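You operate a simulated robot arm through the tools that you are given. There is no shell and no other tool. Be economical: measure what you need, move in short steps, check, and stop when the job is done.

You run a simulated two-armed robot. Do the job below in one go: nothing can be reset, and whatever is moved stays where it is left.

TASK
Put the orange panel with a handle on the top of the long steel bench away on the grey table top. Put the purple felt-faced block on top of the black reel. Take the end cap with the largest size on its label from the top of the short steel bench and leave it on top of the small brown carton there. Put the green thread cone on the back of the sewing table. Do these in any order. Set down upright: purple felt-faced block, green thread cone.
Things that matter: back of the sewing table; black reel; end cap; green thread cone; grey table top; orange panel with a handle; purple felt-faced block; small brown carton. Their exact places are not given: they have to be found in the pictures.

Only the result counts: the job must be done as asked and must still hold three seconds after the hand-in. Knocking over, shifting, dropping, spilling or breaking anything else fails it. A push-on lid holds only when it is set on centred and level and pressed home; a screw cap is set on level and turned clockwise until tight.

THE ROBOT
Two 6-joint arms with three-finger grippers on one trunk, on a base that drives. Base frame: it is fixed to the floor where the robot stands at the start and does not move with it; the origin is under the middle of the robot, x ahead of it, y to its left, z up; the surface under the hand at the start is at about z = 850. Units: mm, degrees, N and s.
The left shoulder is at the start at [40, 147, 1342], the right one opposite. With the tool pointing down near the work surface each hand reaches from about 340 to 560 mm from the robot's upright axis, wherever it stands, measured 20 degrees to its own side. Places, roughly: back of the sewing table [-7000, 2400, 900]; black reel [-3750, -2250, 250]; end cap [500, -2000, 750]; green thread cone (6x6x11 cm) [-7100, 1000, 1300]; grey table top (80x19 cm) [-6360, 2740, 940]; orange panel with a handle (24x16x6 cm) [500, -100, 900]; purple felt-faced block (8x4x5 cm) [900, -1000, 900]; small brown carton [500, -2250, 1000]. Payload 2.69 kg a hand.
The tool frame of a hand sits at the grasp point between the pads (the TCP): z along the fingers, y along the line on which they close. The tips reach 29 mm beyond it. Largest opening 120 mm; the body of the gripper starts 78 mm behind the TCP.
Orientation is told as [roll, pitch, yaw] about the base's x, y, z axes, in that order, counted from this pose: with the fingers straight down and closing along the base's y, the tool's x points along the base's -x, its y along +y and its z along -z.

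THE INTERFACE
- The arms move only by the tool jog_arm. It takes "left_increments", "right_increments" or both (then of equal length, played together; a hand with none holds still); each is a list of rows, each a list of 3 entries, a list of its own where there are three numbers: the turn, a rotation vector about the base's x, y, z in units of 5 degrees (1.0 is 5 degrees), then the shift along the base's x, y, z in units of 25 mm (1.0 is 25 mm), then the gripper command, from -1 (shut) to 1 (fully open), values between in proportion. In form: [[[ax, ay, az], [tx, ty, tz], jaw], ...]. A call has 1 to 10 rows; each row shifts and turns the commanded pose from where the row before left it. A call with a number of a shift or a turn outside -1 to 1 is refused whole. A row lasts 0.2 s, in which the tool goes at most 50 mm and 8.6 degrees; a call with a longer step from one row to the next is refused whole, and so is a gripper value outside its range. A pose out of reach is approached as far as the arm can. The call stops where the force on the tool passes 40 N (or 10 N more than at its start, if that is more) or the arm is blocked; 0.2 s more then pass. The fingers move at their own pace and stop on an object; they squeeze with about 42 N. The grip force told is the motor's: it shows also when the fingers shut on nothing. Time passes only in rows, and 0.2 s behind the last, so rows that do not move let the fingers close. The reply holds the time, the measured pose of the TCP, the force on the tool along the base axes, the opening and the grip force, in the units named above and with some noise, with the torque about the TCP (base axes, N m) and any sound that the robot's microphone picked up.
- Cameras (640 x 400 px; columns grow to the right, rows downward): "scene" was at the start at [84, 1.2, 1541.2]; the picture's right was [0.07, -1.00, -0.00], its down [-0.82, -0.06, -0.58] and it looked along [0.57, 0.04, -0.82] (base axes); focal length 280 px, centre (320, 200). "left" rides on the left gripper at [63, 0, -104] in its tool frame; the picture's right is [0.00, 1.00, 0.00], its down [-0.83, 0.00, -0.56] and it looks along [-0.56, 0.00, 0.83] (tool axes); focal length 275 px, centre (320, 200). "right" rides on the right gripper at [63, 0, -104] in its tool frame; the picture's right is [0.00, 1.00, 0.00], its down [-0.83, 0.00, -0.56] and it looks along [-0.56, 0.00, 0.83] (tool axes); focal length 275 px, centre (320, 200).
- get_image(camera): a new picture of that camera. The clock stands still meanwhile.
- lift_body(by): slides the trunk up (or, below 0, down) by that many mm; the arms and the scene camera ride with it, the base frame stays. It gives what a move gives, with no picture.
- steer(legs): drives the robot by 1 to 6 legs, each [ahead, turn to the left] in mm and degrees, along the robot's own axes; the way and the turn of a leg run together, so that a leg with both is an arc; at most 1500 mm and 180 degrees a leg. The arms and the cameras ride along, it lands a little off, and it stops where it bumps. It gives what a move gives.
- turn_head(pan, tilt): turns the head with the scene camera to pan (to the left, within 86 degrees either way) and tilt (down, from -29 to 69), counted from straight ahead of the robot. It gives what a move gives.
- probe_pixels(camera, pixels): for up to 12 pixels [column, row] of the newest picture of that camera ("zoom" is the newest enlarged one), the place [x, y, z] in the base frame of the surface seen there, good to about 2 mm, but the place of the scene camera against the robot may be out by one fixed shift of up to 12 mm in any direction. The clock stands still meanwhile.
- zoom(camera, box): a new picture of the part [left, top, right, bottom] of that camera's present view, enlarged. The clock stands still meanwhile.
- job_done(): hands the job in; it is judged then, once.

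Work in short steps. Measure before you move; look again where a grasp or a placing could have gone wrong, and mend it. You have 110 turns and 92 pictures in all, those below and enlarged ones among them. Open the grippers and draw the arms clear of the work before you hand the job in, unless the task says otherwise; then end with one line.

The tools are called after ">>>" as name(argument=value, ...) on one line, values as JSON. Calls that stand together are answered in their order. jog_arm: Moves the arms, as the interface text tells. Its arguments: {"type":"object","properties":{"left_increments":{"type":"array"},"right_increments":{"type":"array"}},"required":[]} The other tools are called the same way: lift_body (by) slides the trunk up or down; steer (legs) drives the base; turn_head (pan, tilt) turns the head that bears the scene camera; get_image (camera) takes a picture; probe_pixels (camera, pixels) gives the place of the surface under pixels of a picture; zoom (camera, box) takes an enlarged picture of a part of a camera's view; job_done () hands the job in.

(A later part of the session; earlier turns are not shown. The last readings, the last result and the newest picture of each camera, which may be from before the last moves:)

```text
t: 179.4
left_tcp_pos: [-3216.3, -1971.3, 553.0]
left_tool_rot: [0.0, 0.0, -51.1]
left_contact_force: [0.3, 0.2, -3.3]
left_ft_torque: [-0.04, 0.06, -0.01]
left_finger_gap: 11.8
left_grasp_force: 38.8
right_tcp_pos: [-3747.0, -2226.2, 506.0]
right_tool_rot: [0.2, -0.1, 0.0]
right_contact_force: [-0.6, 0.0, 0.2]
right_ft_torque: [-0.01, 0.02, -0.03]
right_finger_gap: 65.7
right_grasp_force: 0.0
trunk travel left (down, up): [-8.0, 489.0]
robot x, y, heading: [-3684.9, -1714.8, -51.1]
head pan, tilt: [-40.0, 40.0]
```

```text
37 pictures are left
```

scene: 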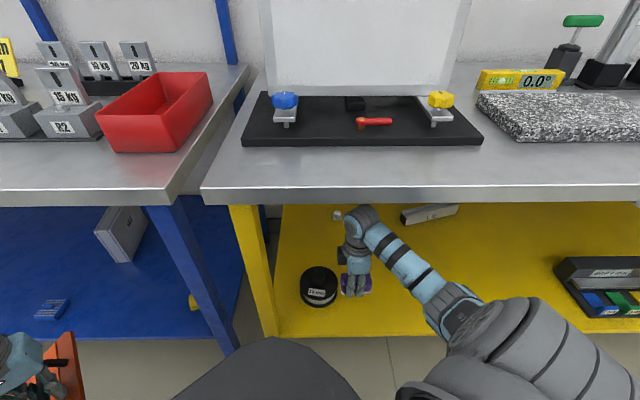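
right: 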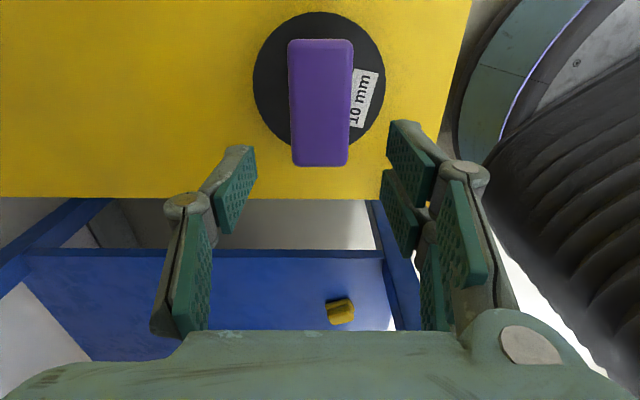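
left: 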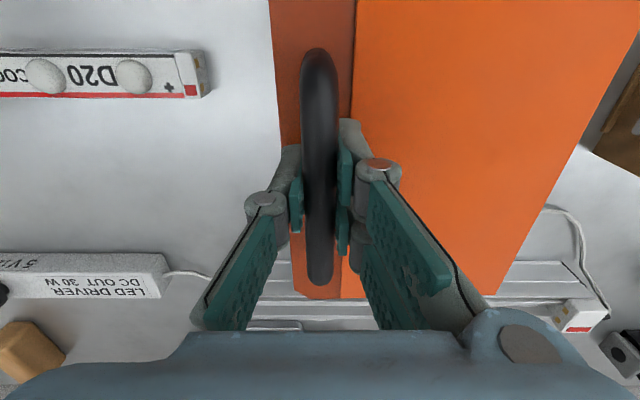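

Block is stable on the reel. Reverse out, raise the trunk, turn to heading 180° and look toward the far area.

>>> steer(legs=[[-650, 0]])

>>> lift_body(by=400)

>>> lift_body(by=85)

>>> steer(legs=[[0, -129], [1200, 0]])

>>> turn_head(pan=-60, tilt=15)

>>> get_image(camera="scene")

```text
t: 183.0
left_tcp_pos: [-3616.4, -1474.1, 553.5]
left_tool_rot: [0.0, 0.1, -50.5]
left_contact_force: [0.3, -0.4, -2.7]
left_ft_torque: [-0.02, 0.07, 0.01]
left_finger_gap: 11.8
left_grasp_force: 38.9
right_tcp_pos: [-4143.6, -1731.2, 505.5]
right_tool_rot: [0.1, 0.0, 0.5]
right_contact_force: [0.2, -0.5, -0.3]
right_ft_torque: [-0.03, 0.01, -0.03]
right_finger_gap: 65.7
right_grasp_force: 0.1
trunk travel left (down, up): [-8.0, 489.0]
robot x, y, heading: [-4089.4, -1215.8, -50.7]
head pan, tilt: [-40.0, 40.0]
```

```text
t: 186.8
left_tcp_pos: [-3615.5, -1472.5, 952.4]
left_tool_rot: [-0.1, 0.1, -50.5]
left_contact_force: [0.1, 0.4, -2.3]
left_ft_torque: [0.01, 0.08, -0.01]
left_finger_gap: 11.9
left_grasp_force: 38.9
right_tcp_pos: [-4143.5, -1733.2, 905.7]
right_tool_rot: [0.0, 0.0, 0.6]
right_contact_force: [0.1, 0.3, 0.0]
right_ft_torque: [-0.02, -0.03, 0.01]
right_finger_gap: 65.9
right_grasp_force: 0.0
trunk travel left (down, up): [-408.0, 89.0]
robot x, y, heading: [-4089.6, -1218.3, -50.4]
head pan, tilt: [-40.0, 40.0]
```

```text
t: 188.0
left_tcp_pos: [-3614.7, -1472.6, 1035.6]
left_tool_rot: [0.1, 0.1, -50.5]
left_contact_force: [-0.5, -0.2, -1.8]
left_ft_torque: [-0.01, 0.08, -0.02]
left_finger_gap: 12.0
left_grasp_force: 38.1
right_tcp_pos: [-4143.9, -1732.0, 991.0]
right_tool_rot: [0.1, 0.0, 0.7]
right_contact_force: [-0.3, 0.2, 0.1]
right_ft_torque: [-0.02, 0.03, -0.03]
right_finger_gap: 66.1
right_grasp_force: 0.0
trunk travel left (down, up): [-493.0, 4.0]
robot x, y, heading: [-4087.5, -1220.1, -50.8]
head pan, tilt: [-40.0, 40.0]
```

```text
t: 199.5
left_tcp_pos: [-5779.0, -1425.0, 1036.3]
left_tool_rot: [-0.1, 0.0, -179.4]
left_contact_force: [0.4, 0.6, -2.8]
left_ft_torque: [0.08, 0.01, 0.0]
left_finger_gap: 11.7
left_grasp_force: 38.6
right_tcp_pos: [-5648.9, -852.1, 990.9]
right_tool_rot: [-0.1, 0.1, -128.3]
right_contact_force: [-0.4, -0.2, -0.3]
right_ft_torque: [0.0, -0.01, 0.0]
right_finger_gap: 66.0
right_grasp_force: 0.2
trunk travel left (down, up): [-493.0, 4.0]
robot x, y, heading: [-5285.4, -1220.6, -179.5]
head pan, tilt: [-40.0, 40.0]
```

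```text
t: 200.4
left_tcp_pos: [-5779.8, -1424.4, 1035.4]
left_tool_rot: [-0.1, 0.2, -179.5]
left_contact_force: [-0.3, 0.4, -3.1]
left_ft_torque: [0.06, -0.05, -0.02]
left_finger_gap: 12.2
left_grasp_force: 39.0
right_tcp_pos: [-5649.4, -851.1, 989.8]
right_tool_rot: [0.0, -0.1, -128.4]
right_contact_force: [0.2, -0.2, 0.1]
right_ft_torque: [0.02, 0.0, -0.04]
right_finger_gap: 65.8
right_grasp_force: 0.2
trunk travel left (down, up): [-493.0, 4.0]
robot x, y, heading: [-5283.6, -1218.0, -179.4]
head pan, tilt: [-60.0, 15.0]
```

```text
36 pictures are left
```

scene: 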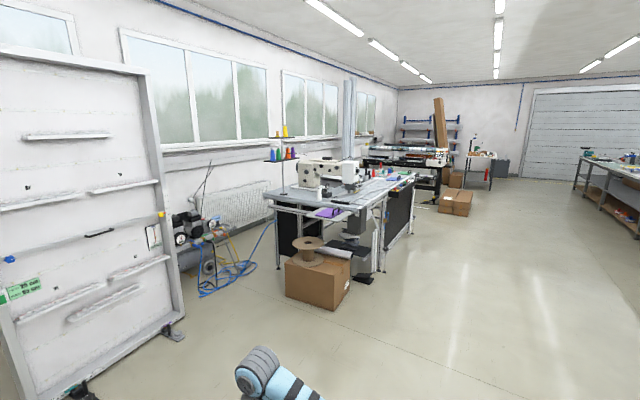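

The sewing station with a thread stand (cones at (285,150)) is ahead. Zoom and probe.

>>> zoom(camera="scene", box=[250, 110, 430, 240])

>>> probe_pixels(camera="scene", pixels=[[274, 206], [362, 212], [414, 178], [280, 158], [270, 160], [297, 160], [330, 212], [345, 190], [395, 182], [318, 270], [285, 135], [383, 185]])

```text
3.08 times, centred on (340, 175) of scene
```

zoom: 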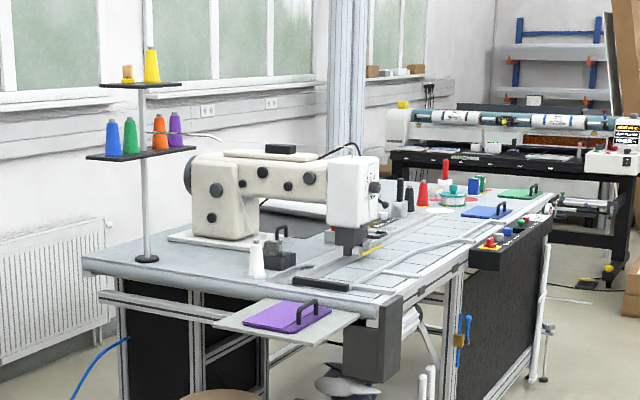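

```text
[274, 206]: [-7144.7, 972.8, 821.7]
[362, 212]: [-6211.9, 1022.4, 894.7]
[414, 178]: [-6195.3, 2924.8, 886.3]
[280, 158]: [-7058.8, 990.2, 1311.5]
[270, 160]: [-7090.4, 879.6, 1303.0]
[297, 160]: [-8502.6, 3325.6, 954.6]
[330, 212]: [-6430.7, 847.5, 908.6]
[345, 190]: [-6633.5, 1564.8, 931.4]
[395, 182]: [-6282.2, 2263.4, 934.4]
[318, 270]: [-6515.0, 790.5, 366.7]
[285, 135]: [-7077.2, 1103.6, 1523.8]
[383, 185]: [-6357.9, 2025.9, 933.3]
```

Green cone is on the thread stand's lower tray (z≈1300); the table's right strip near y 2400–2900 holds handled panels. Drive up the aisle at x≈−5300 to y≈2300 and look at the table.

>>> steer(legs=[[0, -90], [1300, 0], [1300, 0], [1000, 0]])

>>> turn_head(pan=78, tilt=25)

>>> get_image(camera="scene")

```text
t: 221.6
left_tcp_pos: [-5454.7, 2857.0, 1036.5]
left_tool_rot: [-0.1, 0.0, 89.7]
left_contact_force: [0.1, -0.6, -2.7]
left_ft_torque: [-0.05, -0.06, -0.01]
left_finger_gap: 12.1
left_grasp_force: 38.8
right_tcp_pos: [-4883.6, 2716.7, 989.4]
right_tool_rot: [0.0, 0.0, 140.7]
right_contact_force: [0.4, 0.7, -0.5]
right_ft_torque: [0.01, -0.02, -0.01]
right_finger_gap: 66.0
right_grasp_force: 0.1
trunk travel left (down, up): [-493.0, 4.0]
robot x, y, heading: [-5254.1, 2359.5, 89.7]
head pan, tilt: [-60.0, 15.0]
```

```text
t: 223.8
left_tcp_pos: [-5454.7, 2858.3, 1037.2]
left_tool_rot: [0.0, 0.1, 89.8]
left_contact_force: [-0.5, -0.7, -2.7]
left_ft_torque: [-0.03, 0.0, 0.0]
left_finger_gap: 11.7
left_grasp_force: 38.6
right_tcp_pos: [-4883.6, 2717.8, 989.8]
right_tool_rot: [0.1, 0.0, 140.7]
right_contact_force: [0.0, -0.5, 0.2]
right_ft_torque: [0.02, 0.04, 0.02]
right_finger_gap: 66.0
right_grasp_force: 0.1
trunk travel left (down, up): [-493.0, 4.0]
robot x, y, heading: [-5253.8, 2360.6, 89.7]
head pan, tilt: [78.0, 25.0]
```

```text
34 pictures are left
```

scene: 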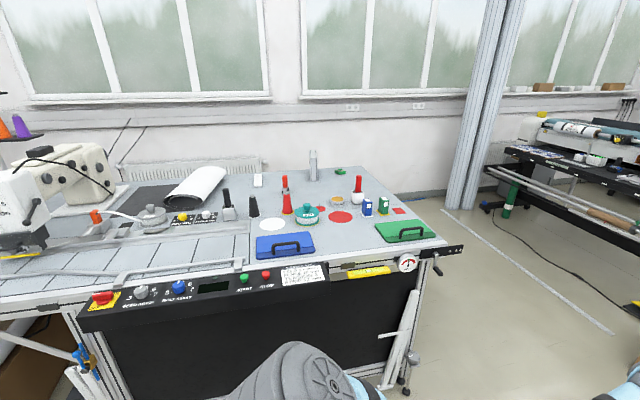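

Blue (285,245) and green (405,230) panels lie on the strip with a free place between. Probe the layout.

>>> probe_pixels(camera="scene", pixels=[[256, 240], [312, 234], [316, 254], [258, 258], [377, 224], [422, 221], [438, 237], [385, 243], [345, 245], [340, 262], [450, 247], [290, 240]])

>>> zoom(camera="scene", box=[200, 150, 470, 300])

```text
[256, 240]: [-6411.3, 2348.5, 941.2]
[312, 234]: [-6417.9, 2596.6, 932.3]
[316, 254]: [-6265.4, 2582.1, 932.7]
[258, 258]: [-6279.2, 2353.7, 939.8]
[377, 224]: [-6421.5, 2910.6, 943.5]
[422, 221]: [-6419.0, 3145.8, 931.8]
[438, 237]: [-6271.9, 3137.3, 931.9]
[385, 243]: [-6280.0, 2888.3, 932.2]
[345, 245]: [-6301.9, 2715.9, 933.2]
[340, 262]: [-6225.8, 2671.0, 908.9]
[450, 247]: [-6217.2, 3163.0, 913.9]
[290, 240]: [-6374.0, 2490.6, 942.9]
```

```text
2.37 times, centred on (335, 225) of scene
```

zoom: 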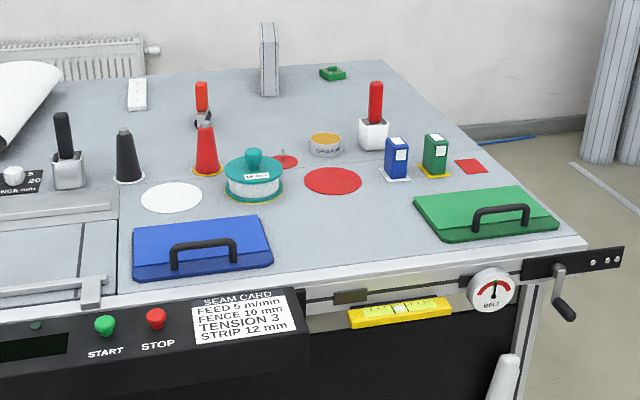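

The free slot between blue (to y≈2590) and green (from y≈2888) is right for the orange panel: centre (−6355,2740), handle toward the front (TCP ≈ (−6297,2740)). I drive to a staging point with heading 130° and pre-pose the left hand higher.

>>> steer(legs=[[0, 99], [326, 0], [0, -58.8]])

>>> jog_arm(left_increments=[[[0, 0, -1], [0.07, -0.64, 0], -1], [[0, 0, -1], [0.07, -0.64, 0], -1], [[0, 0, -1], [0.07, -0.64, 0.3], -1], [[0, 0, -1], [0.07, -0.64, 0.4], -1], [[0, 0, -1], [0.07, -0.64, 0.4], -1], [[0, 0, -1], [0.07, -0.64, 0.4], -1], [[0, 0, -1], [0.07, -0.64, 0.4], -1], [[0, 0, -1], [0.07, -0.64, 0.3], -1]])

>>> turn_head(pan=40, tilt=38)

>>> get_image(camera="scene")

```text
t: 232.6
left_tcp_pos: [-6046.8, 2603.3, 1037.2]
left_tool_rot: [0.0, 0.0, 127.0]
left_contact_force: [-1.1, -0.6, -1.0]
left_ft_torque: [0.07, 0.1, 0.02]
left_finger_gap: 16.0
left_grasp_force: 39.7
right_tcp_pos: [-5506.2, 2839.8, 990.0]
right_tool_rot: [-0.1, 0.0, 178.0]
right_contact_force: [-0.6, 0.3, 0.4]
right_ft_torque: [-0.03, 0.04, 0.01]
right_finger_gap: 66.2
right_grasp_force: 0.2
trunk travel left (down, up): [-493.0, 4.0]
robot x, y, heading: [-5586.3, 2326.4, 126.8]
head pan, tilt: [78.0, 25.0]
```

```text
t: 234.4
left_tcp_pos: [-6085.4, 2534.9, 1011.0]
left_tool_rot: [0.2, -0.1, 86.9]
left_contact_force: [1.5, -0.6, 10.9]
left_ft_torque: [1.03, 1.63, -0.05]
left_finger_gap: 17.9
left_grasp_force: 40.6
left hand out of reach, approached as far as the arm can: row 1, 2, 3, 4, 5, 6, 7, 8
right_tcp_pos: [-5505.3, 2838.6, 990.5]
right_tool_rot: [0.0, 0.0, 177.9]
right_contact_force: [-0.4, 0.4, -0.3]
right_ft_torque: [0.04, -0.02, 0.01]
right_finger_gap: 66.1
right_grasp_force: 0.0
trunk travel left (down, up): [-493.0, 4.0]
robot x, y, heading: [-5584.1, 2328.2, 126.9]
head pan, tilt: [78.0, 25.0]
```

```text
t: 235.4
left_tcp_pos: [-6084.9, 2535.8, 1011.4]
left_tool_rot: [0.1, 0.1, 87.0]
left_contact_force: [1.2, -1.4, 6.6]
left_ft_torque: [0.6, 0.96, 0.14]
left_finger_gap: 17.8
left_grasp_force: 40.2
right_tcp_pos: [-5506.4, 2839.5, 990.9]
right_tool_rot: [0.0, -0.1, 178.0]
right_contact_force: [0.7, -0.1, -0.3]
right_ft_torque: [-0.01, -0.01, 0.0]
right_finger_gap: 65.9
right_grasp_force: 0.0
trunk travel left (down, up): [-493.0, 4.0]
robot x, y, heading: [-5584.6, 2332.2, 126.7]
head pan, tilt: [40.0, 38.0]
```

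```text
32 pictures are left
```

scene: 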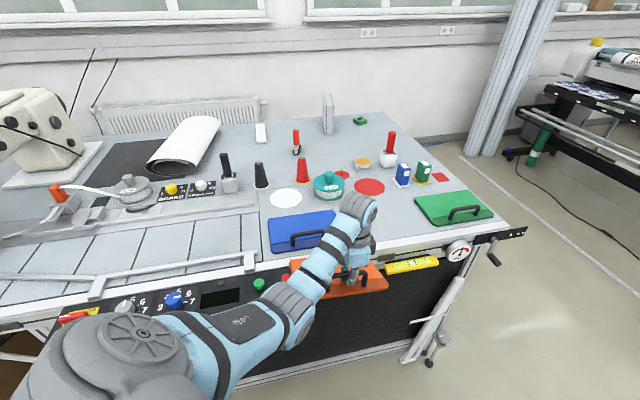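

The left hand feels ~7–11 N upward and the gap grew to 17.9: the panel touched something. Look closely before moving.

>>> zoom(camera="scene", box=[250, 180, 430, 310])

>>> get_image(camera="left")

```text
3.08 times, centred on (340, 245) of scene
```

zoom: 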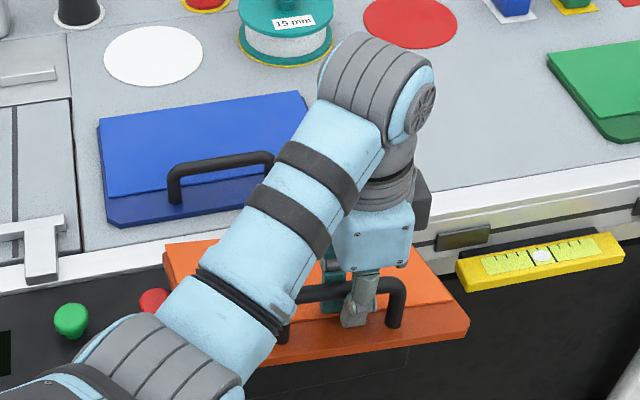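

```text
30 pictures are left
```

left: 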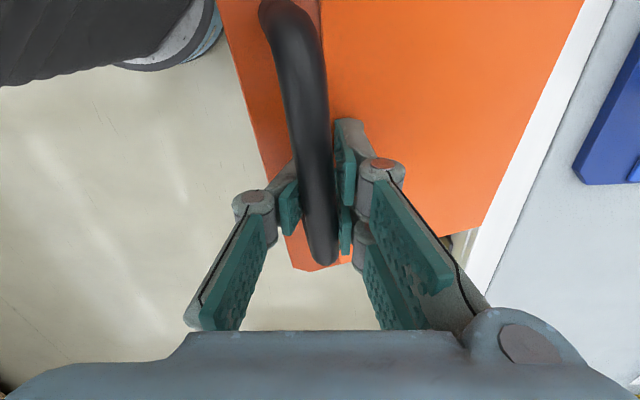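

Probe the panel for tilt and the surroundings.

>>> probe_pixels(camera="left", pixels=[[350, 30], [560, 20], [480, 215], [400, 120], [250, 60], [300, 265], [270, 15], [325, 255], [610, 60], [500, 220], [305, 130], [450, 240]])

>>> probe_pixels(camera="zoom", pixels=[[175, 250], [190, 270], [260, 355], [440, 335], [425, 255], [350, 285], [70, 315], [152, 300], [220, 260], [190, 330], [480, 350], [150, 262]])

```text
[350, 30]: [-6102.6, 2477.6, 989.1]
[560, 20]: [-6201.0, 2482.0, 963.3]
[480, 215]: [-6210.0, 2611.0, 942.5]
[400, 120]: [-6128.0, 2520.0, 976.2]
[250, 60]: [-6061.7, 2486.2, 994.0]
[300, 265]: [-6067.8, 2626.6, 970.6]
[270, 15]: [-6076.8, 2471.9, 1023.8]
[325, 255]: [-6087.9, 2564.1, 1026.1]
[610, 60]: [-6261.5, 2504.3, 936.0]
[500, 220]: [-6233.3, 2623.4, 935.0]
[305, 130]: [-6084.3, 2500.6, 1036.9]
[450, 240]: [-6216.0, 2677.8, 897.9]
```

```text
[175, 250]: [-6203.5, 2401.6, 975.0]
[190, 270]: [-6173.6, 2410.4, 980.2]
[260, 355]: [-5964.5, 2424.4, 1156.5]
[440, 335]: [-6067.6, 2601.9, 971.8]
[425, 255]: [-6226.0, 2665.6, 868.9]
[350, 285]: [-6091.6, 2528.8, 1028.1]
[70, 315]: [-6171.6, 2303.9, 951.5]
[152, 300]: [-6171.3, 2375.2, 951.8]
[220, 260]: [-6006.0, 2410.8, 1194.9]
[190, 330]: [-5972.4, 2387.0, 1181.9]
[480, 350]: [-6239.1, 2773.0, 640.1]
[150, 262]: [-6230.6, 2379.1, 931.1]
```

The hand sagged at its folded limit and the panel's far corner (bottom ≈931) touched the table edge, tilting it in the grip. High poses need the arm more extended. Back off 250 mm first.

>>> steer(legs=[[-250, 0]])

>>> jog_arm(left_increments=[[[0, 0, 0], [-0.6, 0.6, 0.4], -1], [[0, 0, 0], [-0.6, 0.6, 0.4], -1], [[0, 0, 0], [-0.4, 0.4, 0.4], -1], [[0, 0, 0], [-0.2, 0.2, 0.4], -1], [[0, 0, 0], [0, 0, 0.4], -1]])

>>> get_image(camera="left")

>>> get_image(camera="scene")

```text
t: 237.2
left_tcp_pos: [-5940.9, 2339.3, 1009.6]
left_tool_rot: [-0.1, 0.1, 87.0]
left_contact_force: [0.1, 0.9, -3.7]
left_ft_torque: [0.03, -0.2, 0.02]
left_finger_gap: 14.6
left_grasp_force: 38.9
right_tcp_pos: [-5361.0, 2643.3, 988.9]
right_tool_rot: [0.1, 0.2, 178.0]
right_contact_force: [-0.7, 0.2, -1.2]
right_ft_torque: [-0.02, -0.04, 0.03]
right_finger_gap: 66.1
right_grasp_force: 0.1
trunk travel left (down, up): [-493.0, 4.0]
robot x, y, heading: [-5437.6, 2124.5, 126.8]
head pan, tilt: [40.0, 38.0]
```

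```text
t: 238.4
left_tcp_pos: [-5983.6, 2383.5, 1058.8]
left_tool_rot: [0.0, 0.1, 87.0]
left_contact_force: [0.6, -0.6, -3.6]
left_ft_torque: [0.01, -0.16, -0.01]
left_finger_gap: 14.3
left_grasp_force: 39.2
right_tcp_pos: [-5358.9, 2640.6, 989.2]
right_tool_rot: [0.1, 0.0, 178.1]
right_contact_force: [0.0, -0.2, -0.5]
right_ft_torque: [-0.04, -0.04, -0.02]
right_finger_gap: 66.2
right_grasp_force: 0.2
trunk travel left (down, up): [-493.0, 4.0]
robot x, y, heading: [-5440.9, 2132.2, 126.9]
head pan, tilt: [40.0, 38.0]
```

```text
29 pictures are left
```

left: 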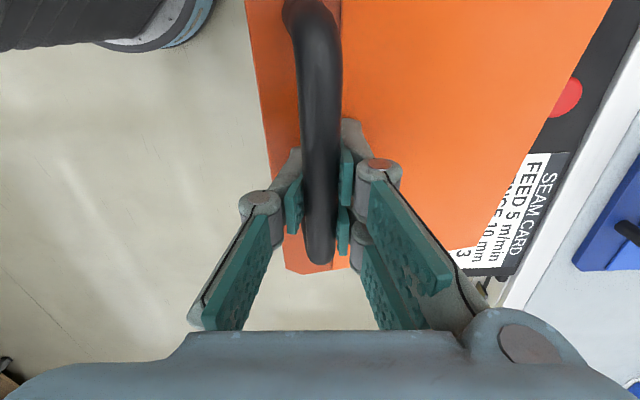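

```text
28 pictures are left
```

scene: 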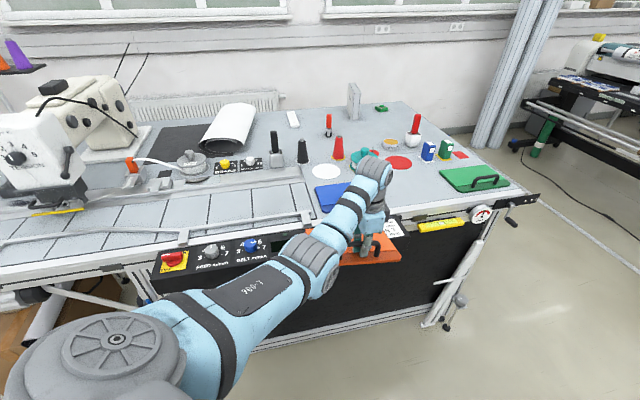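

Now z=1058. Re-measure the panel's tilt and yaw in the grip.

>>> probe_pixels(camera="left", pixels=[[360, 20], [600, 15], [450, 240], [400, 120], [262, 60], [290, 262], [248, 5], [320, 250], [520, 130], [310, 60], [325, 268], [360, 130]])

```text
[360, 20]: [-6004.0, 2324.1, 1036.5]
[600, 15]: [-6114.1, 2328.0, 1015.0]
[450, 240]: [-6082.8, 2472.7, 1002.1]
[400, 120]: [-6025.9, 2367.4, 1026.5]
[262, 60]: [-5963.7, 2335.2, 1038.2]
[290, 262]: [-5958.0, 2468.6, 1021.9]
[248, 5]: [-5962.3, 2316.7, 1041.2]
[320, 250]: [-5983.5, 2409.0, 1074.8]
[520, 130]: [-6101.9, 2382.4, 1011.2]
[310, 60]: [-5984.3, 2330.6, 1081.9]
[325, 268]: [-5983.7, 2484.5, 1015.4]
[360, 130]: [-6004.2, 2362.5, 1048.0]
```

Tilt is ~7° down toward +y and ~8.6° down toward −x; correct by rotating the hand, and check positions of nearby items behind the slot.

>>> jog_arm(left_increments=[[[0.7, 0.85, 0], [0, 0, 0], -1], [[0.7, 0.85, 0], [0, 0, 0], -1], [[0, 0, 0], [0, 0, 0], -1]])

>>> probe_pixels(camera="scene", pixels=[[352, 157], [365, 153], [356, 152], [398, 163], [391, 143], [339, 155], [427, 155], [440, 177], [448, 186], [327, 203], [430, 212], [415, 167]])

>>> zoom(camera="scene", box=[290, 120, 530, 280])

```text
t: 239.2
left_tcp_pos: [-5983.2, 2382.4, 1061.6]
left_tool_rot: [8.9, -6.5, 86.6]
left_contact_force: [0.3, -0.2, -3.2]
left_ft_torque: [0.03, -0.15, 0.0]
left_finger_gap: 14.3
left_grasp_force: 39.1
right_tcp_pos: [-5358.5, 2641.3, 988.4]
right_tool_rot: [0.1, 0.0, 178.0]
right_contact_force: [0.0, 0.1, -0.5]
right_ft_torque: [-0.02, 0.0, -0.03]
right_finger_gap: 65.8
right_grasp_force: 0.0
trunk travel left (down, up): [-493.0, 4.0]
robot x, y, heading: [-5437.2, 2131.5, 126.9]
head pan, tilt: [40.0, 38.0]
```

```text
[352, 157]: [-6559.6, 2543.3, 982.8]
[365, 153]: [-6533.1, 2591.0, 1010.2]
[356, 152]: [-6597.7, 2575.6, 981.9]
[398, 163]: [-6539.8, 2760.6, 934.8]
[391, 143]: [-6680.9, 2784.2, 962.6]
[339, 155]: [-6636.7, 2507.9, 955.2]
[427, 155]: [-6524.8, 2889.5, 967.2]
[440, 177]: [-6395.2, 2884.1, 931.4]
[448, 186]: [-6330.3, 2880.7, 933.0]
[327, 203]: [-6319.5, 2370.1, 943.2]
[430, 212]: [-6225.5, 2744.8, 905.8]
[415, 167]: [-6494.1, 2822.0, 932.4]
```

```text
2.50 times, centred on (410, 200) of scene
```

zoom: 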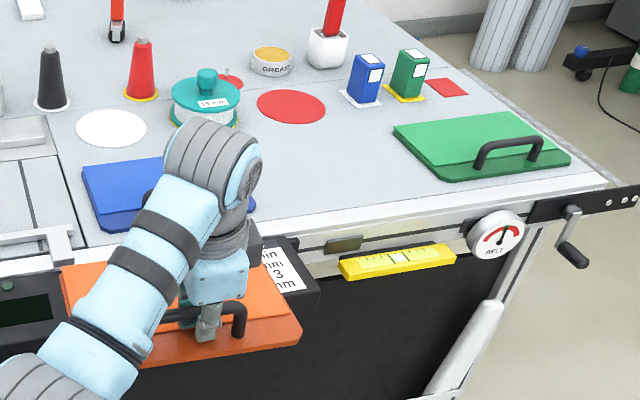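

The slot is free and the reel stays ≥60 mm behind. Drive 480 mm forward at this height.

>>> steer(legs=[[480, 0]])

>>> get_image(camera="left")

>>> get_image(camera="scene")

```text
t: 242.1
left_tcp_pos: [-6272.7, 2766.7, 1061.6]
left_tool_rot: [9.0, -6.6, 86.5]
left_contact_force: [-0.6, -0.6, -2.7]
left_ft_torque: [-0.01, -0.15, 0.02]
left_finger_gap: 13.8
left_grasp_force: 38.7
right_tcp_pos: [-5648.7, 3025.9, 990.1]
right_tool_rot: [0.0, 0.0, 178.1]
right_contact_force: [0.3, -0.3, -0.2]
right_ft_torque: [0.02, -0.01, -0.01]
right_finger_gap: 66.1
right_grasp_force: 0.0
trunk travel left (down, up): [-493.0, 4.0]
robot x, y, heading: [-5730.7, 2513.3, 126.8]
head pan, tilt: [40.0, 38.0]
```

```text
26 pictures are left
```

left: 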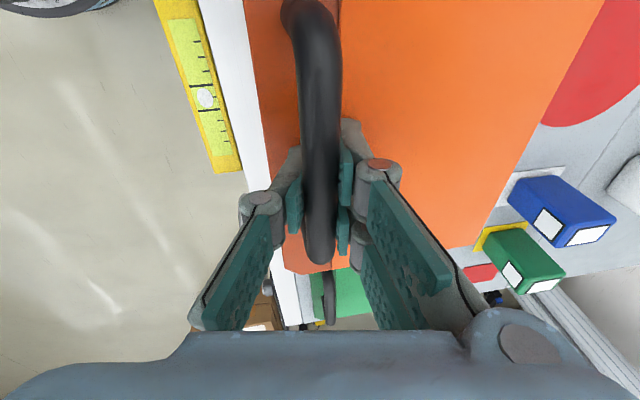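

```text
25 pictures are left
```

scene: 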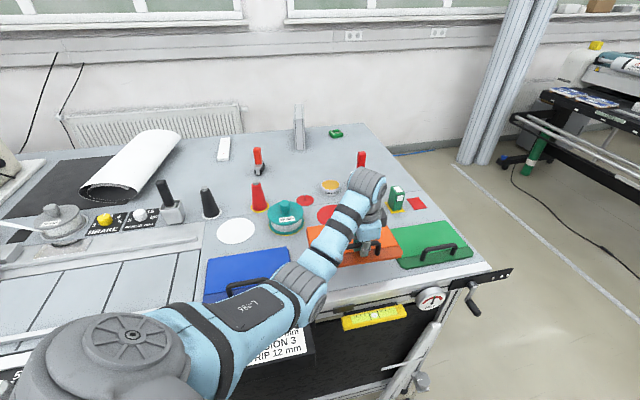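

Check the panel attitude and the green panel's edge with the hand camera.

>>> probe_pixels(camera="left", pixels=[[258, 80], [292, 264], [318, 272], [450, 243], [590, 10], [400, 120], [345, 275], [350, 310], [330, 300], [255, 170], [230, 60], [250, 5]])

```text
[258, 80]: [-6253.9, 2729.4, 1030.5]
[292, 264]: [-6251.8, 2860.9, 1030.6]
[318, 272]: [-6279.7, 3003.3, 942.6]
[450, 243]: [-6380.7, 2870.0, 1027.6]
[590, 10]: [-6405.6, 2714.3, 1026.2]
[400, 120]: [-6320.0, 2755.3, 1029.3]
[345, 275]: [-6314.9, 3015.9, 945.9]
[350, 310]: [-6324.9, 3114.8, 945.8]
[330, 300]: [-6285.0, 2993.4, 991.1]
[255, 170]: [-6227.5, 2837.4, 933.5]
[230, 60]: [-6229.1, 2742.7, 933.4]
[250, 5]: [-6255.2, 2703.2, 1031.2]
```

Panel is level now (top ≈1030, front edge x −6252, centre ≈(−6333,2753)). Shift (−24,−14) and lower about 70 mm.

>>> jog_arm(left_increments=[[[0, 0, 0], [-0.5, -0.3, 0], -1], [[0, 0, 0], [-0.46, -0.28, -0.2], -1], [[0, 0, 0], [0, 0, -0.6], -1], [[0, 0, 0], [0, 0, -0.7], -1], [[0, 0, 0], [0, 0, -0.7], -1], [[0, 0, 0], [0, 0, -0.6], -1], [[0, 0, 0], [0, 0, 0], -1]])

>>> get_image(camera="left")

>>> zoom(camera="scene", box=[190, 160, 500, 340])

```text
t: 243.7
left_tcp_pos: [-6298.2, 2753.6, 989.0]
left_tool_rot: [8.9, -6.3, 86.5]
left_contact_force: [0.4, 0.8, -2.3]
left_ft_torque: [0.02, -0.14, 0.02]
left_finger_gap: 13.4
left_grasp_force: 39.4
right_tcp_pos: [-5649.6, 3027.1, 989.9]
right_tool_rot: [0.1, 0.1, 178.1]
right_contact_force: [0.9, 0.2, -0.1]
right_ft_torque: [0.02, 0.0, 0.0]
right_finger_gap: 66.1
right_grasp_force: 0.0
trunk travel left (down, up): [-493.0, 4.0]
robot x, y, heading: [-5726.9, 2519.6, 126.9]
head pan, tilt: [40.0, 38.0]
```

```text
24 pictures are left
```

left: 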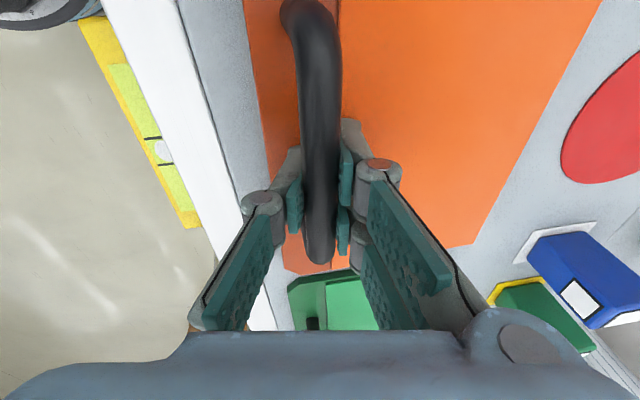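

```text
2.06 times, centred on (345, 250) of scene
```

zoom: 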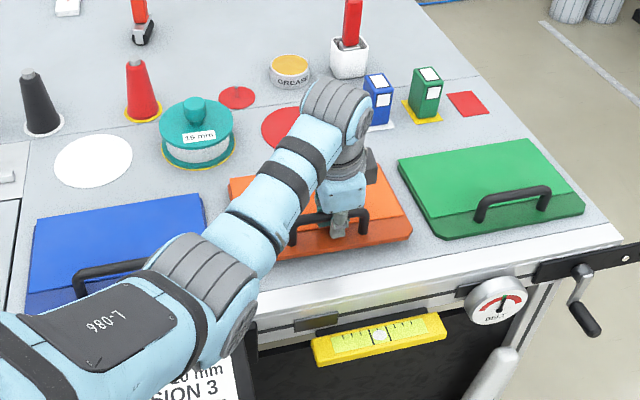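

Positions look right; about 11 mm left. Creep down.

>>> jog_arm(left_increments=[[[0, 0, 0], [0, 0, -0.25], -1], [[0, 0, 0], [0, 0, -0.1], -1], [[0, 0, 0], [0, 0, -0.06], -1], [[0, 0, 0], [0, 0, -0.05], -1], [[0, 0, 0], [0, 0, -0.04], -1], [[0, 0, 0], [0, 0, 0], -1]])

```text
t: 245.1
left_tcp_pos: [-6296.9, 2754.5, 978.1]
left_tool_rot: [8.9, -6.4, 86.5]
left_contact_force: [0.9, -1.5, 0.4]
left_ft_torque: [0.31, 0.18, 0.06]
left_finger_gap: 13.3
left_grasp_force: 39.0
right_tcp_pos: [-5648.5, 3026.8, 989.4]
right_tool_rot: [0.0, 0.0, 178.1]
right_contact_force: [-0.3, 0.2, -0.3]
right_ft_torque: [0.01, -0.01, -0.03]
right_finger_gap: 66.0
right_grasp_force: 0.0
trunk travel left (down, up): [-493.0, 4.0]
robot x, y, heading: [-5725.5, 2515.6, 127.0]
head pan, tilt: [40.0, 38.0]
```

Contact began (weight gone, small torque). Press 2 mm more and release slowly, then rise.

>>> jog_arm(left_increments=[[[0, 0, 0], [0, 0, -0.06], -1], [[0, 0, 0], [0, 0, -0.04], -1], [[0, 0, 0], [0, 0, 0], -0.7], [[0, 0, 0], [0, 0, 0], -0.5], [[0, 0, 0], [0, 0, 0], -0.3], [[0, 0, 0], [0, 0, 0], -0.3], [[0, 0, 0], [0, 0, 0.5], -0.2], [[0, 0, 0], [0, 0, 1], -0.2], [[0, 0, 0], [0, 0, 1], -0.2]])

>>> get_image(camera="left")

>>> get_image(camera="scene")

```text
t: 247.1
left_tcp_pos: [-6296.6, 2753.9, 1038.3]
left_tool_rot: [8.9, -6.5, 86.5]
left_contact_force: [-0.3, 0.0, 0.4]
left_ft_torque: [0.03, -0.01, 0.0]
left_finger_gap: 48.0
left_grasp_force: 0.1
right_tcp_pos: [-5648.6, 3026.7, 991.4]
right_tool_rot: [0.0, -0.1, 178.1]
right_contact_force: [0.4, 0.4, 0.0]
right_ft_torque: [0.03, -0.01, 0.01]
right_finger_gap: 66.0
right_grasp_force: 0.0
trunk travel left (down, up): [-493.0, 4.0]
robot x, y, heading: [-5728.0, 2516.9, 126.9]
head pan, tilt: [40.0, 38.0]
```

```text
22 pictures are left
```

left: 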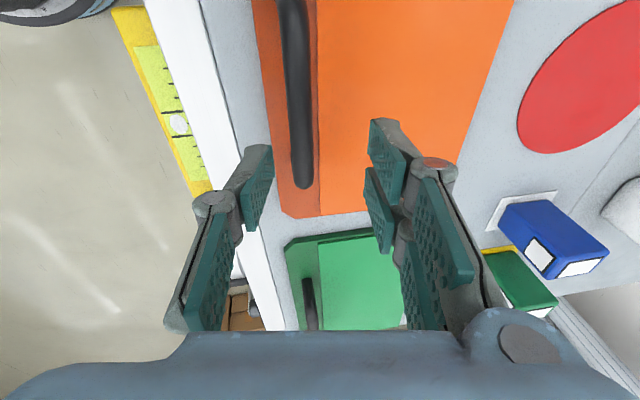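

```text
21 pictures are left
```

scene: 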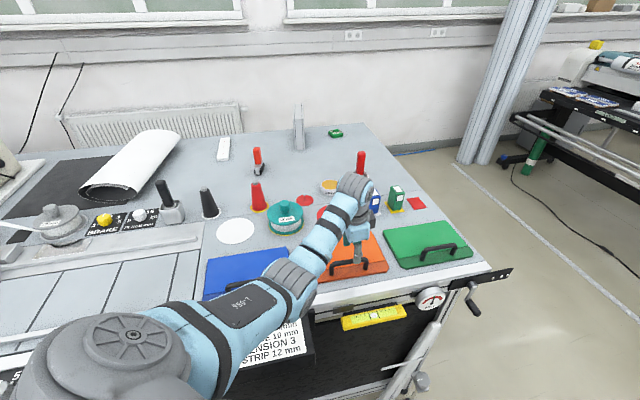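

The orange panel is in place between blue and green. Now probe the route to the back of the sewing table (x≈−7000,y≈2400).

>>> jog_arm(left_increments=[[[-0.7, -0.85, 0], [0, 0, 0.2], -0.2], [[-0.7, -0.85, 0], [0, 0, 0.2], -0.2]])

>>> probe_pixels(camera="scene", pixels=[[345, 122], [400, 165], [470, 163], [500, 100], [545, 130], [515, 170], [222, 160], [299, 150], [240, 140], [440, 200], [560, 230], [170, 110]])

>>> zoom(camera="scene", box=[0, 80, 480, 250])

```text
t: 247.7
left_tcp_pos: [-6296.3, 2754.5, 1048.3]
left_tool_rot: [0.0, 0.1, 87.0]
left_contact_force: [-0.2, -0.5, 0.0]
left_ft_torque: [-0.04, 0.02, 0.0]
left_finger_gap: 48.3
left_grasp_force: 0.1
right_tcp_pos: [-5649.2, 3026.9, 990.9]
right_tool_rot: [0.0, 0.0, 178.1]
right_contact_force: [0.3, 0.1, 0.4]
right_ft_torque: [-0.01, 0.01, 0.01]
right_finger_gap: 66.0
right_grasp_force: 0.0
trunk travel left (down, up): [-493.0, 4.0]
robot x, y, heading: [-5727.3, 2519.8, 127.0]
head pan, tilt: [40.0, 38.0]
```

```text
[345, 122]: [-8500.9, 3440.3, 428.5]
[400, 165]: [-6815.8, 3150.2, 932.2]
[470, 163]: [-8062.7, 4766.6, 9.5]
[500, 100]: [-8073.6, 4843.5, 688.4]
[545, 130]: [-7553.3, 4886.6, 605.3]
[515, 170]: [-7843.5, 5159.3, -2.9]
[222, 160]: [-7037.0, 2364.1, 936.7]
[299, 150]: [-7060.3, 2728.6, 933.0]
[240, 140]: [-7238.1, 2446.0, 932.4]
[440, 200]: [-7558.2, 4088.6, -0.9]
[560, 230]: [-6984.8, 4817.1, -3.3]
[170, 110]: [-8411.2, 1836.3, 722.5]
```

```text
1.33 times, centred on (240, 165) of scene
```

zoom: 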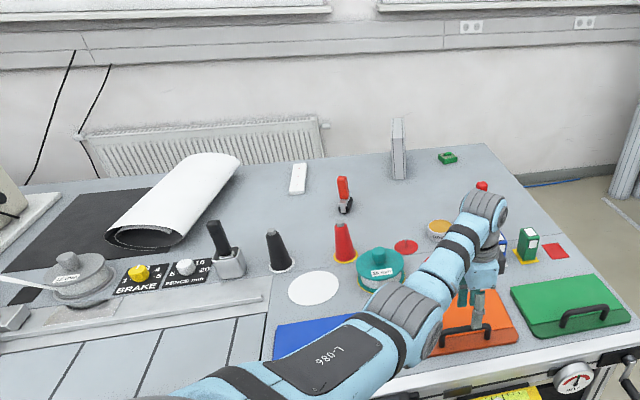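

I retract from the table and look toward the passage around the table's +y end.

>>> steer(legs=[[-350, 0], [0, -37]])

>>> turn_head(pan=15, tilt=25)

>>> get_image(camera="scene")

```text
t: 251.8
left_tcp_pos: [-5826.0, 2765.7, 1047.5]
left_tool_rot: [0.0, 0.1, 50.1]
left_contact_force: [-0.2, -0.3, 0.4]
left_ft_torque: [-0.02, -0.02, -0.05]
left_finger_gap: 48.0
left_grasp_force: 0.1
right_tcp_pos: [-5144.5, 2592.7, 990.4]
right_tool_rot: [0.0, -0.1, 141.1]
right_contact_force: [0.1, 0.1, 1.0]
right_ft_torque: [0.0, 0.01, -0.02]
right_finger_gap: 65.9
right_grasp_force: 0.0
trunk travel left (down, up): [-493.0, 4.0]
robot x, y, heading: [-5515.3, 2231.0, 89.6]
head pan, tilt: [40.0, 38.0]
```

```text
t: 252.7
left_tcp_pos: [-5826.6, 2764.4, 1047.1]
left_tool_rot: [0.2, 0.0, 50.0]
left_contact_force: [0.2, 0.3, 0.3]
left_ft_torque: [0.01, -0.02, 0.02]
left_finger_gap: 47.8
left_grasp_force: 0.1
right_tcp_pos: [-5143.8, 2594.0, 990.8]
right_tool_rot: [0.1, 0.0, 141.1]
right_contact_force: [0.3, -0.2, 0.0]
right_ft_torque: [-0.02, 0.01, -0.02]
right_finger_gap: 65.9
right_grasp_force: 0.1
trunk travel left (down, up): [-493.0, 4.0]
robot x, y, heading: [-5509.7, 2232.6, 90.0]
head pan, tilt: [15.0, 25.0]
```

```text
19 pictures are left
```

scene: 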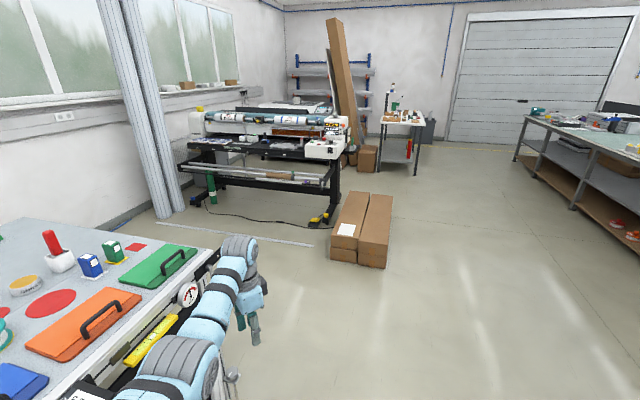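

>>> probe_pixels(camera="scene", pixels=[[333, 258], [385, 268], [345, 192], [312, 245], [165, 223], [318, 222], [190, 205], [260, 225], [222, 260], [205, 255], [230, 380], [140, 235]])

```text
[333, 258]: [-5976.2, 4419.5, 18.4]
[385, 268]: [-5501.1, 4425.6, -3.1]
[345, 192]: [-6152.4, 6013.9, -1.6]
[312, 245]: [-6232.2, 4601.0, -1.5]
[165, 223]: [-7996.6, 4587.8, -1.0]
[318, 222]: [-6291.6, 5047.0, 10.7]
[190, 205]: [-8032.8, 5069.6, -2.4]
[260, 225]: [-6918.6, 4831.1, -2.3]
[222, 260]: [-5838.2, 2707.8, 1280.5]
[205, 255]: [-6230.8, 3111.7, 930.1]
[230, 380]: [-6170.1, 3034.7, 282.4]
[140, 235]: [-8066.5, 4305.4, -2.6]
```

The corridor at y≈3800 is clear. Drive round the table end to (−7600,3800) and look down behind the table.

>>> steer(legs=[[1400, 0], [150, 0], [0, 90], [1060, 0], [1060, 0]])

>>> turn_head(pan=80, tilt=25)

>>> get_image(camera="scene")

```text
t: 274.6
left_tcp_pos: [-8137.8, 3480.0, 1048.0]
left_tool_rot: [0.2, 0.0, 140.1]
left_contact_force: [0.2, -0.1, 0.5]
left_ft_torque: [0.01, 0.01, 0.02]
left_finger_gap: 48.2
left_grasp_force: 0.0
right_tcp_pos: [-7966.3, 4163.2, 989.8]
right_tool_rot: [0.0, 0.0, -128.8]
right_contact_force: [-0.4, -0.6, -0.2]
right_ft_torque: [-0.02, 0.04, 0.01]
right_finger_gap: 66.0
right_grasp_force: 0.1
trunk travel left (down, up): [-493.0, 4.0]
robot x, y, heading: [-7608.1, 3789.4, -180.0]
head pan, tilt: [15.0, 25.0]
```

```text
t: 276.0
left_tcp_pos: [-8137.9, 3480.1, 1046.9]
left_tool_rot: [0.1, 0.0, 140.1]
left_contact_force: [-0.1, 0.4, 0.3]
left_ft_torque: [0.03, 0.0, 0.02]
left_finger_gap: 48.0
left_grasp_force: 0.0
right_tcp_pos: [-7967.7, 4162.2, 989.2]
right_tool_rot: [0.0, -0.1, -128.9]
right_contact_force: [-0.3, -0.5, 0.4]
right_ft_torque: [0.01, 0.02, -0.02]
right_finger_gap: 66.1
right_grasp_force: 0.2
trunk travel left (down, up): [-493.0, 4.0]
robot x, y, heading: [-7607.0, 3790.6, -179.8]
head pan, tilt: [80.0, 25.0]
```

```text
18 pictures are left
```

scene: 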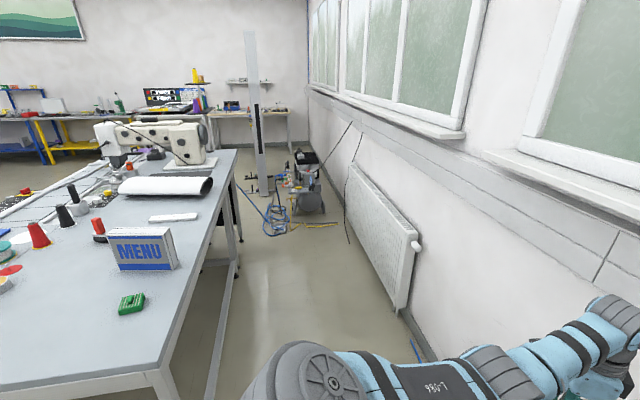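

Probe the corridor: table back edge, hoses, stand and cones.

>>> zoom(camera="scene", box=[120, 50, 360, 240])

>>> probe_pixels(camera="scene", pixels=[[236, 152], [200, 258], [270, 232], [335, 224], [250, 195], [195, 104], [198, 80], [405, 290], [300, 210], [175, 217], [150, 262], [205, 150]])

```text
2.11 times, centred on (240, 145) of scene
```

zoom: 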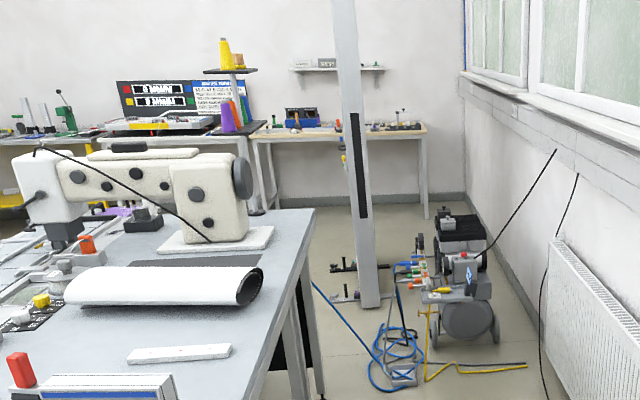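

```text
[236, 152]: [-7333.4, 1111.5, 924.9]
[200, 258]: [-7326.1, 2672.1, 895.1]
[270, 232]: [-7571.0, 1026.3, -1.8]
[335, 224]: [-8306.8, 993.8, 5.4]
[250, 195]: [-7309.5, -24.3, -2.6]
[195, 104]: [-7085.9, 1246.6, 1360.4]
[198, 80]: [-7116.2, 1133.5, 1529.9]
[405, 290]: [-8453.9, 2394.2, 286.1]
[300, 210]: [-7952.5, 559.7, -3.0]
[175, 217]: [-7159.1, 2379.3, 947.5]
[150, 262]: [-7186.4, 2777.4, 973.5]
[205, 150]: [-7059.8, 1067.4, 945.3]
```

Back edge x≈−7333, hoses up to y≈1100, cones near y 890–1247 at z≈1310. I fold the left arm to the side, so it clears table and sewing machine.

>>> jog_arm(left_increments=[[[0, 0, 0], [1, -0.38, -0.2], 0], [[0, 0, 0], [1, -0.38, -0.2], 0], [[0, 0, 0], [1, -0.38, -0.2], 0], [[0, 0, 0], [1, -0.38, -0.2], 0], [[0, 0, 0], [1, -0.38, -0.2], 0], [[0, 0, 0], [1, -0.38, -0.2], 0], [[0, 0, 0], [1, -0.38, -0.2], 0], [[0, 0, 0], [1, -0.38, -0.2], 0], [[0, 0, 0], [1, -0.38, -0.2], 0], [[0, 0, 0], [1, -0.38, -0.2], 0]])

>>> steer(legs=[[290, 0], [0, 90], [1150, 0], [1120, 0], [0, 95]])

>>> turn_head(pan=-35, tilt=15)

>>> get_image(camera="scene")

```text
t: 278.2
left_tcp_pos: [-7894.4, 3381.6, 987.5]
left_tool_rot: [0.1, -0.1, 140.0]
left_contact_force: [-0.6, -0.7, -0.1]
left_ft_torque: [-0.01, 0.01, -0.01]
left_finger_gap: 59.7
left_grasp_force: 0.1
left hand out of reach, approached as far as the arm can: row 3, 4
right_tcp_pos: [-7967.7, 4161.1, 991.9]
right_tool_rot: [0.0, 0.0, -128.8]
right_contact_force: [-0.2, -0.5, 0.4]
right_ft_torque: [0.03, 0.01, 0.0]
right_finger_gap: 66.0
right_grasp_force: 0.0
trunk travel left (down, up): [-493.0, 4.0]
robot x, y, heading: [-7609.2, 3796.7, -180.2]
head pan, tilt: [80.0, 25.0]
```

```text
t: 298.8
left_tcp_pos: [-7669.4, 1965.7, 988.5]
left_tool_rot: [0.0, 0.1, -33.9]
left_contact_force: [0.7, 0.6, 0.0]
left_ft_torque: [-0.02, 0.0, -0.02]
left_finger_gap: 60.0
left_grasp_force: 0.1
right_tcp_pos: [-7518.6, 1198.1, 988.4]
right_tool_rot: [0.0, 0.0, 57.0]
right_contact_force: [-0.4, 0.2, 0.2]
right_ft_torque: [0.04, 0.03, -0.02]
right_finger_gap: 65.9
right_grasp_force: 0.1
trunk travel left (down, up): [-493.0, 4.0]
robot x, y, heading: [-7914.4, 1532.2, 5.9]
head pan, tilt: [80.0, 25.0]
```

```text
t: 300.8
left_tcp_pos: [-7669.3, 1967.6, 986.8]
left_tool_rot: [0.1, 0.0, -34.0]
left_contact_force: [0.2, 0.9, -0.3]
left_ft_torque: [0.0, -0.01, 0.02]
left_finger_gap: 59.9
left_grasp_force: 0.2
right_tcp_pos: [-7518.1, 1197.9, 990.8]
right_tool_rot: [0.1, -0.1, 57.0]
right_contact_force: [-0.7, 0.6, 0.7]
right_ft_torque: [0.01, 0.0, 0.03]
right_finger_gap: 66.1
right_grasp_force: 0.1
trunk travel left (down, up): [-493.0, 4.0]
robot x, y, heading: [-7914.7, 1527.0, 5.9]
head pan, tilt: [-35.0, 15.0]
```

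```text
16 pictures are left
```

scene: 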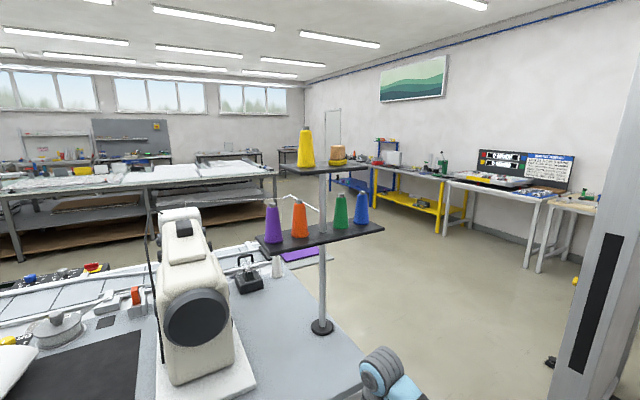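

Clear view of the four cones. Zoom and probe the green one, its neighbours, trays and pole.

>>> zoom(camera="scene", box=[250, 120, 400, 260])

>>> probe_pixels(camera="scene", pixels=[[341, 225], [341, 210], [341, 197], [335, 222], [347, 222], [300, 233], [362, 220], [323, 260], [341, 233], [380, 230], [322, 326], [262, 245]])

```text
2.86 times, centred on (325, 190) of scene
```

zoom: 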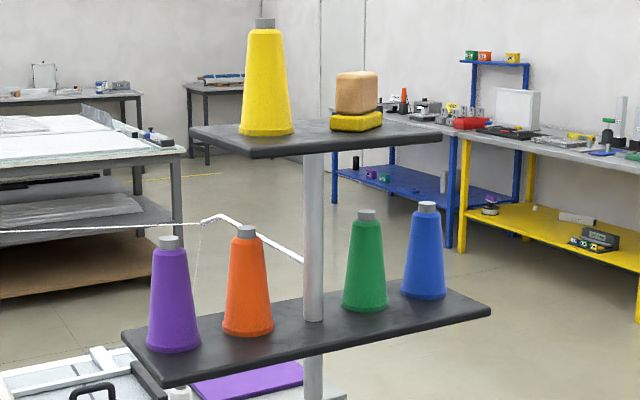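

```text
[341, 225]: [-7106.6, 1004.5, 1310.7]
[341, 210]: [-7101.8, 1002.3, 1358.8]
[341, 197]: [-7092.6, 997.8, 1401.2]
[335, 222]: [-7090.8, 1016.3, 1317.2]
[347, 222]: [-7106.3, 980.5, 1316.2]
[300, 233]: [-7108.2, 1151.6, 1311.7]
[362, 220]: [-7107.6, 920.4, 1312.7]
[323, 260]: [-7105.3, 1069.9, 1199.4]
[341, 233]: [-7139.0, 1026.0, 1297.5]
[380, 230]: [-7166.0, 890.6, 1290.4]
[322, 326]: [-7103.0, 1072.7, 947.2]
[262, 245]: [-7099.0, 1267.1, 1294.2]
```

Green cone axis ≈(−7080,999), z 1300–1405, neighbours ~80 mm away (blue, pole at 1071). I'll grasp it with the tool pointing +x tilted 25° down. First re-position to heading 0 with y≈1400 and yaw the right hand.

>>> steer(legs=[[0, -96], [110, 0], [0, 90]])

>>> jog_arm(right_increments=[[[0, 0, -1], [0, -0.2, 0], 0.2], [[0, 0, -1], [0, -0.2, 0], 0.2], [[0, 0, -1], [0, -0.2, 0], 0.2], [[0, 0, -1], [0, -0.2, 0], 0.2], [[0, 0, -1], [0, -0.2, 0], 0.2], [[0, 0, -1], [0, -0.2, 0], 0.2], [[0, 0, -1], [0, -0.2, 0], 0.2], [[0, 0, -1], [0, -0.2, 0], 0.2], [[0, 0, -1], [0, -0.2, 0], 0.2], [[0, 0, -1], [0, -0.2, 0], 0.2]])

```text
t: 309.9
left_tcp_pos: [-7630.8, 1832.9, 987.7]
left_tool_rot: [0.1, 0.0, -39.4]
left_contact_force: [0.6, 0.6, -0.3]
left_ft_torque: [0.02, 0.0, 0.0]
left_finger_gap: 60.0
left_grasp_force: 0.1
right_tcp_pos: [-7551.8, 1052.6, 990.2]
right_tool_rot: [0.0, 0.0, 51.7]
right_contact_force: [0.4, 0.5, 0.4]
right_ft_torque: [0.0, 0.0, 0.01]
right_finger_gap: 65.9
right_grasp_force: 0.0
trunk travel left (down, up): [-493.0, 4.0]
robot x, y, heading: [-7913.5, 1419.4, 0.5]
head pan, tilt: [-35.0, 15.0]
```

```text
t: 312.1
left_tcp_pos: [-7630.9, 1832.5, 988.0]
left_tool_rot: [0.1, 0.0, -39.3]
left_contact_force: [-0.1, 0.1, -0.4]
left_ft_torque: [0.01, 0.02, -0.01]
left_finger_gap: 60.0
left_grasp_force: 0.0
right_tcp_pos: [-7552.3, 1001.5, 991.2]
right_tool_rot: [0.1, -0.1, 1.6]
right_contact_force: [-0.9, -0.1, 0.8]
right_ft_torque: [0.0, 0.0, -0.03]
right_finger_gap: 72.1
right_grasp_force: 0.1
trunk travel left (down, up): [-493.0, 4.0]
robot x, y, heading: [-7919.0, 1424.1, 0.9]
head pan, tilt: [-35.0, 15.0]
```

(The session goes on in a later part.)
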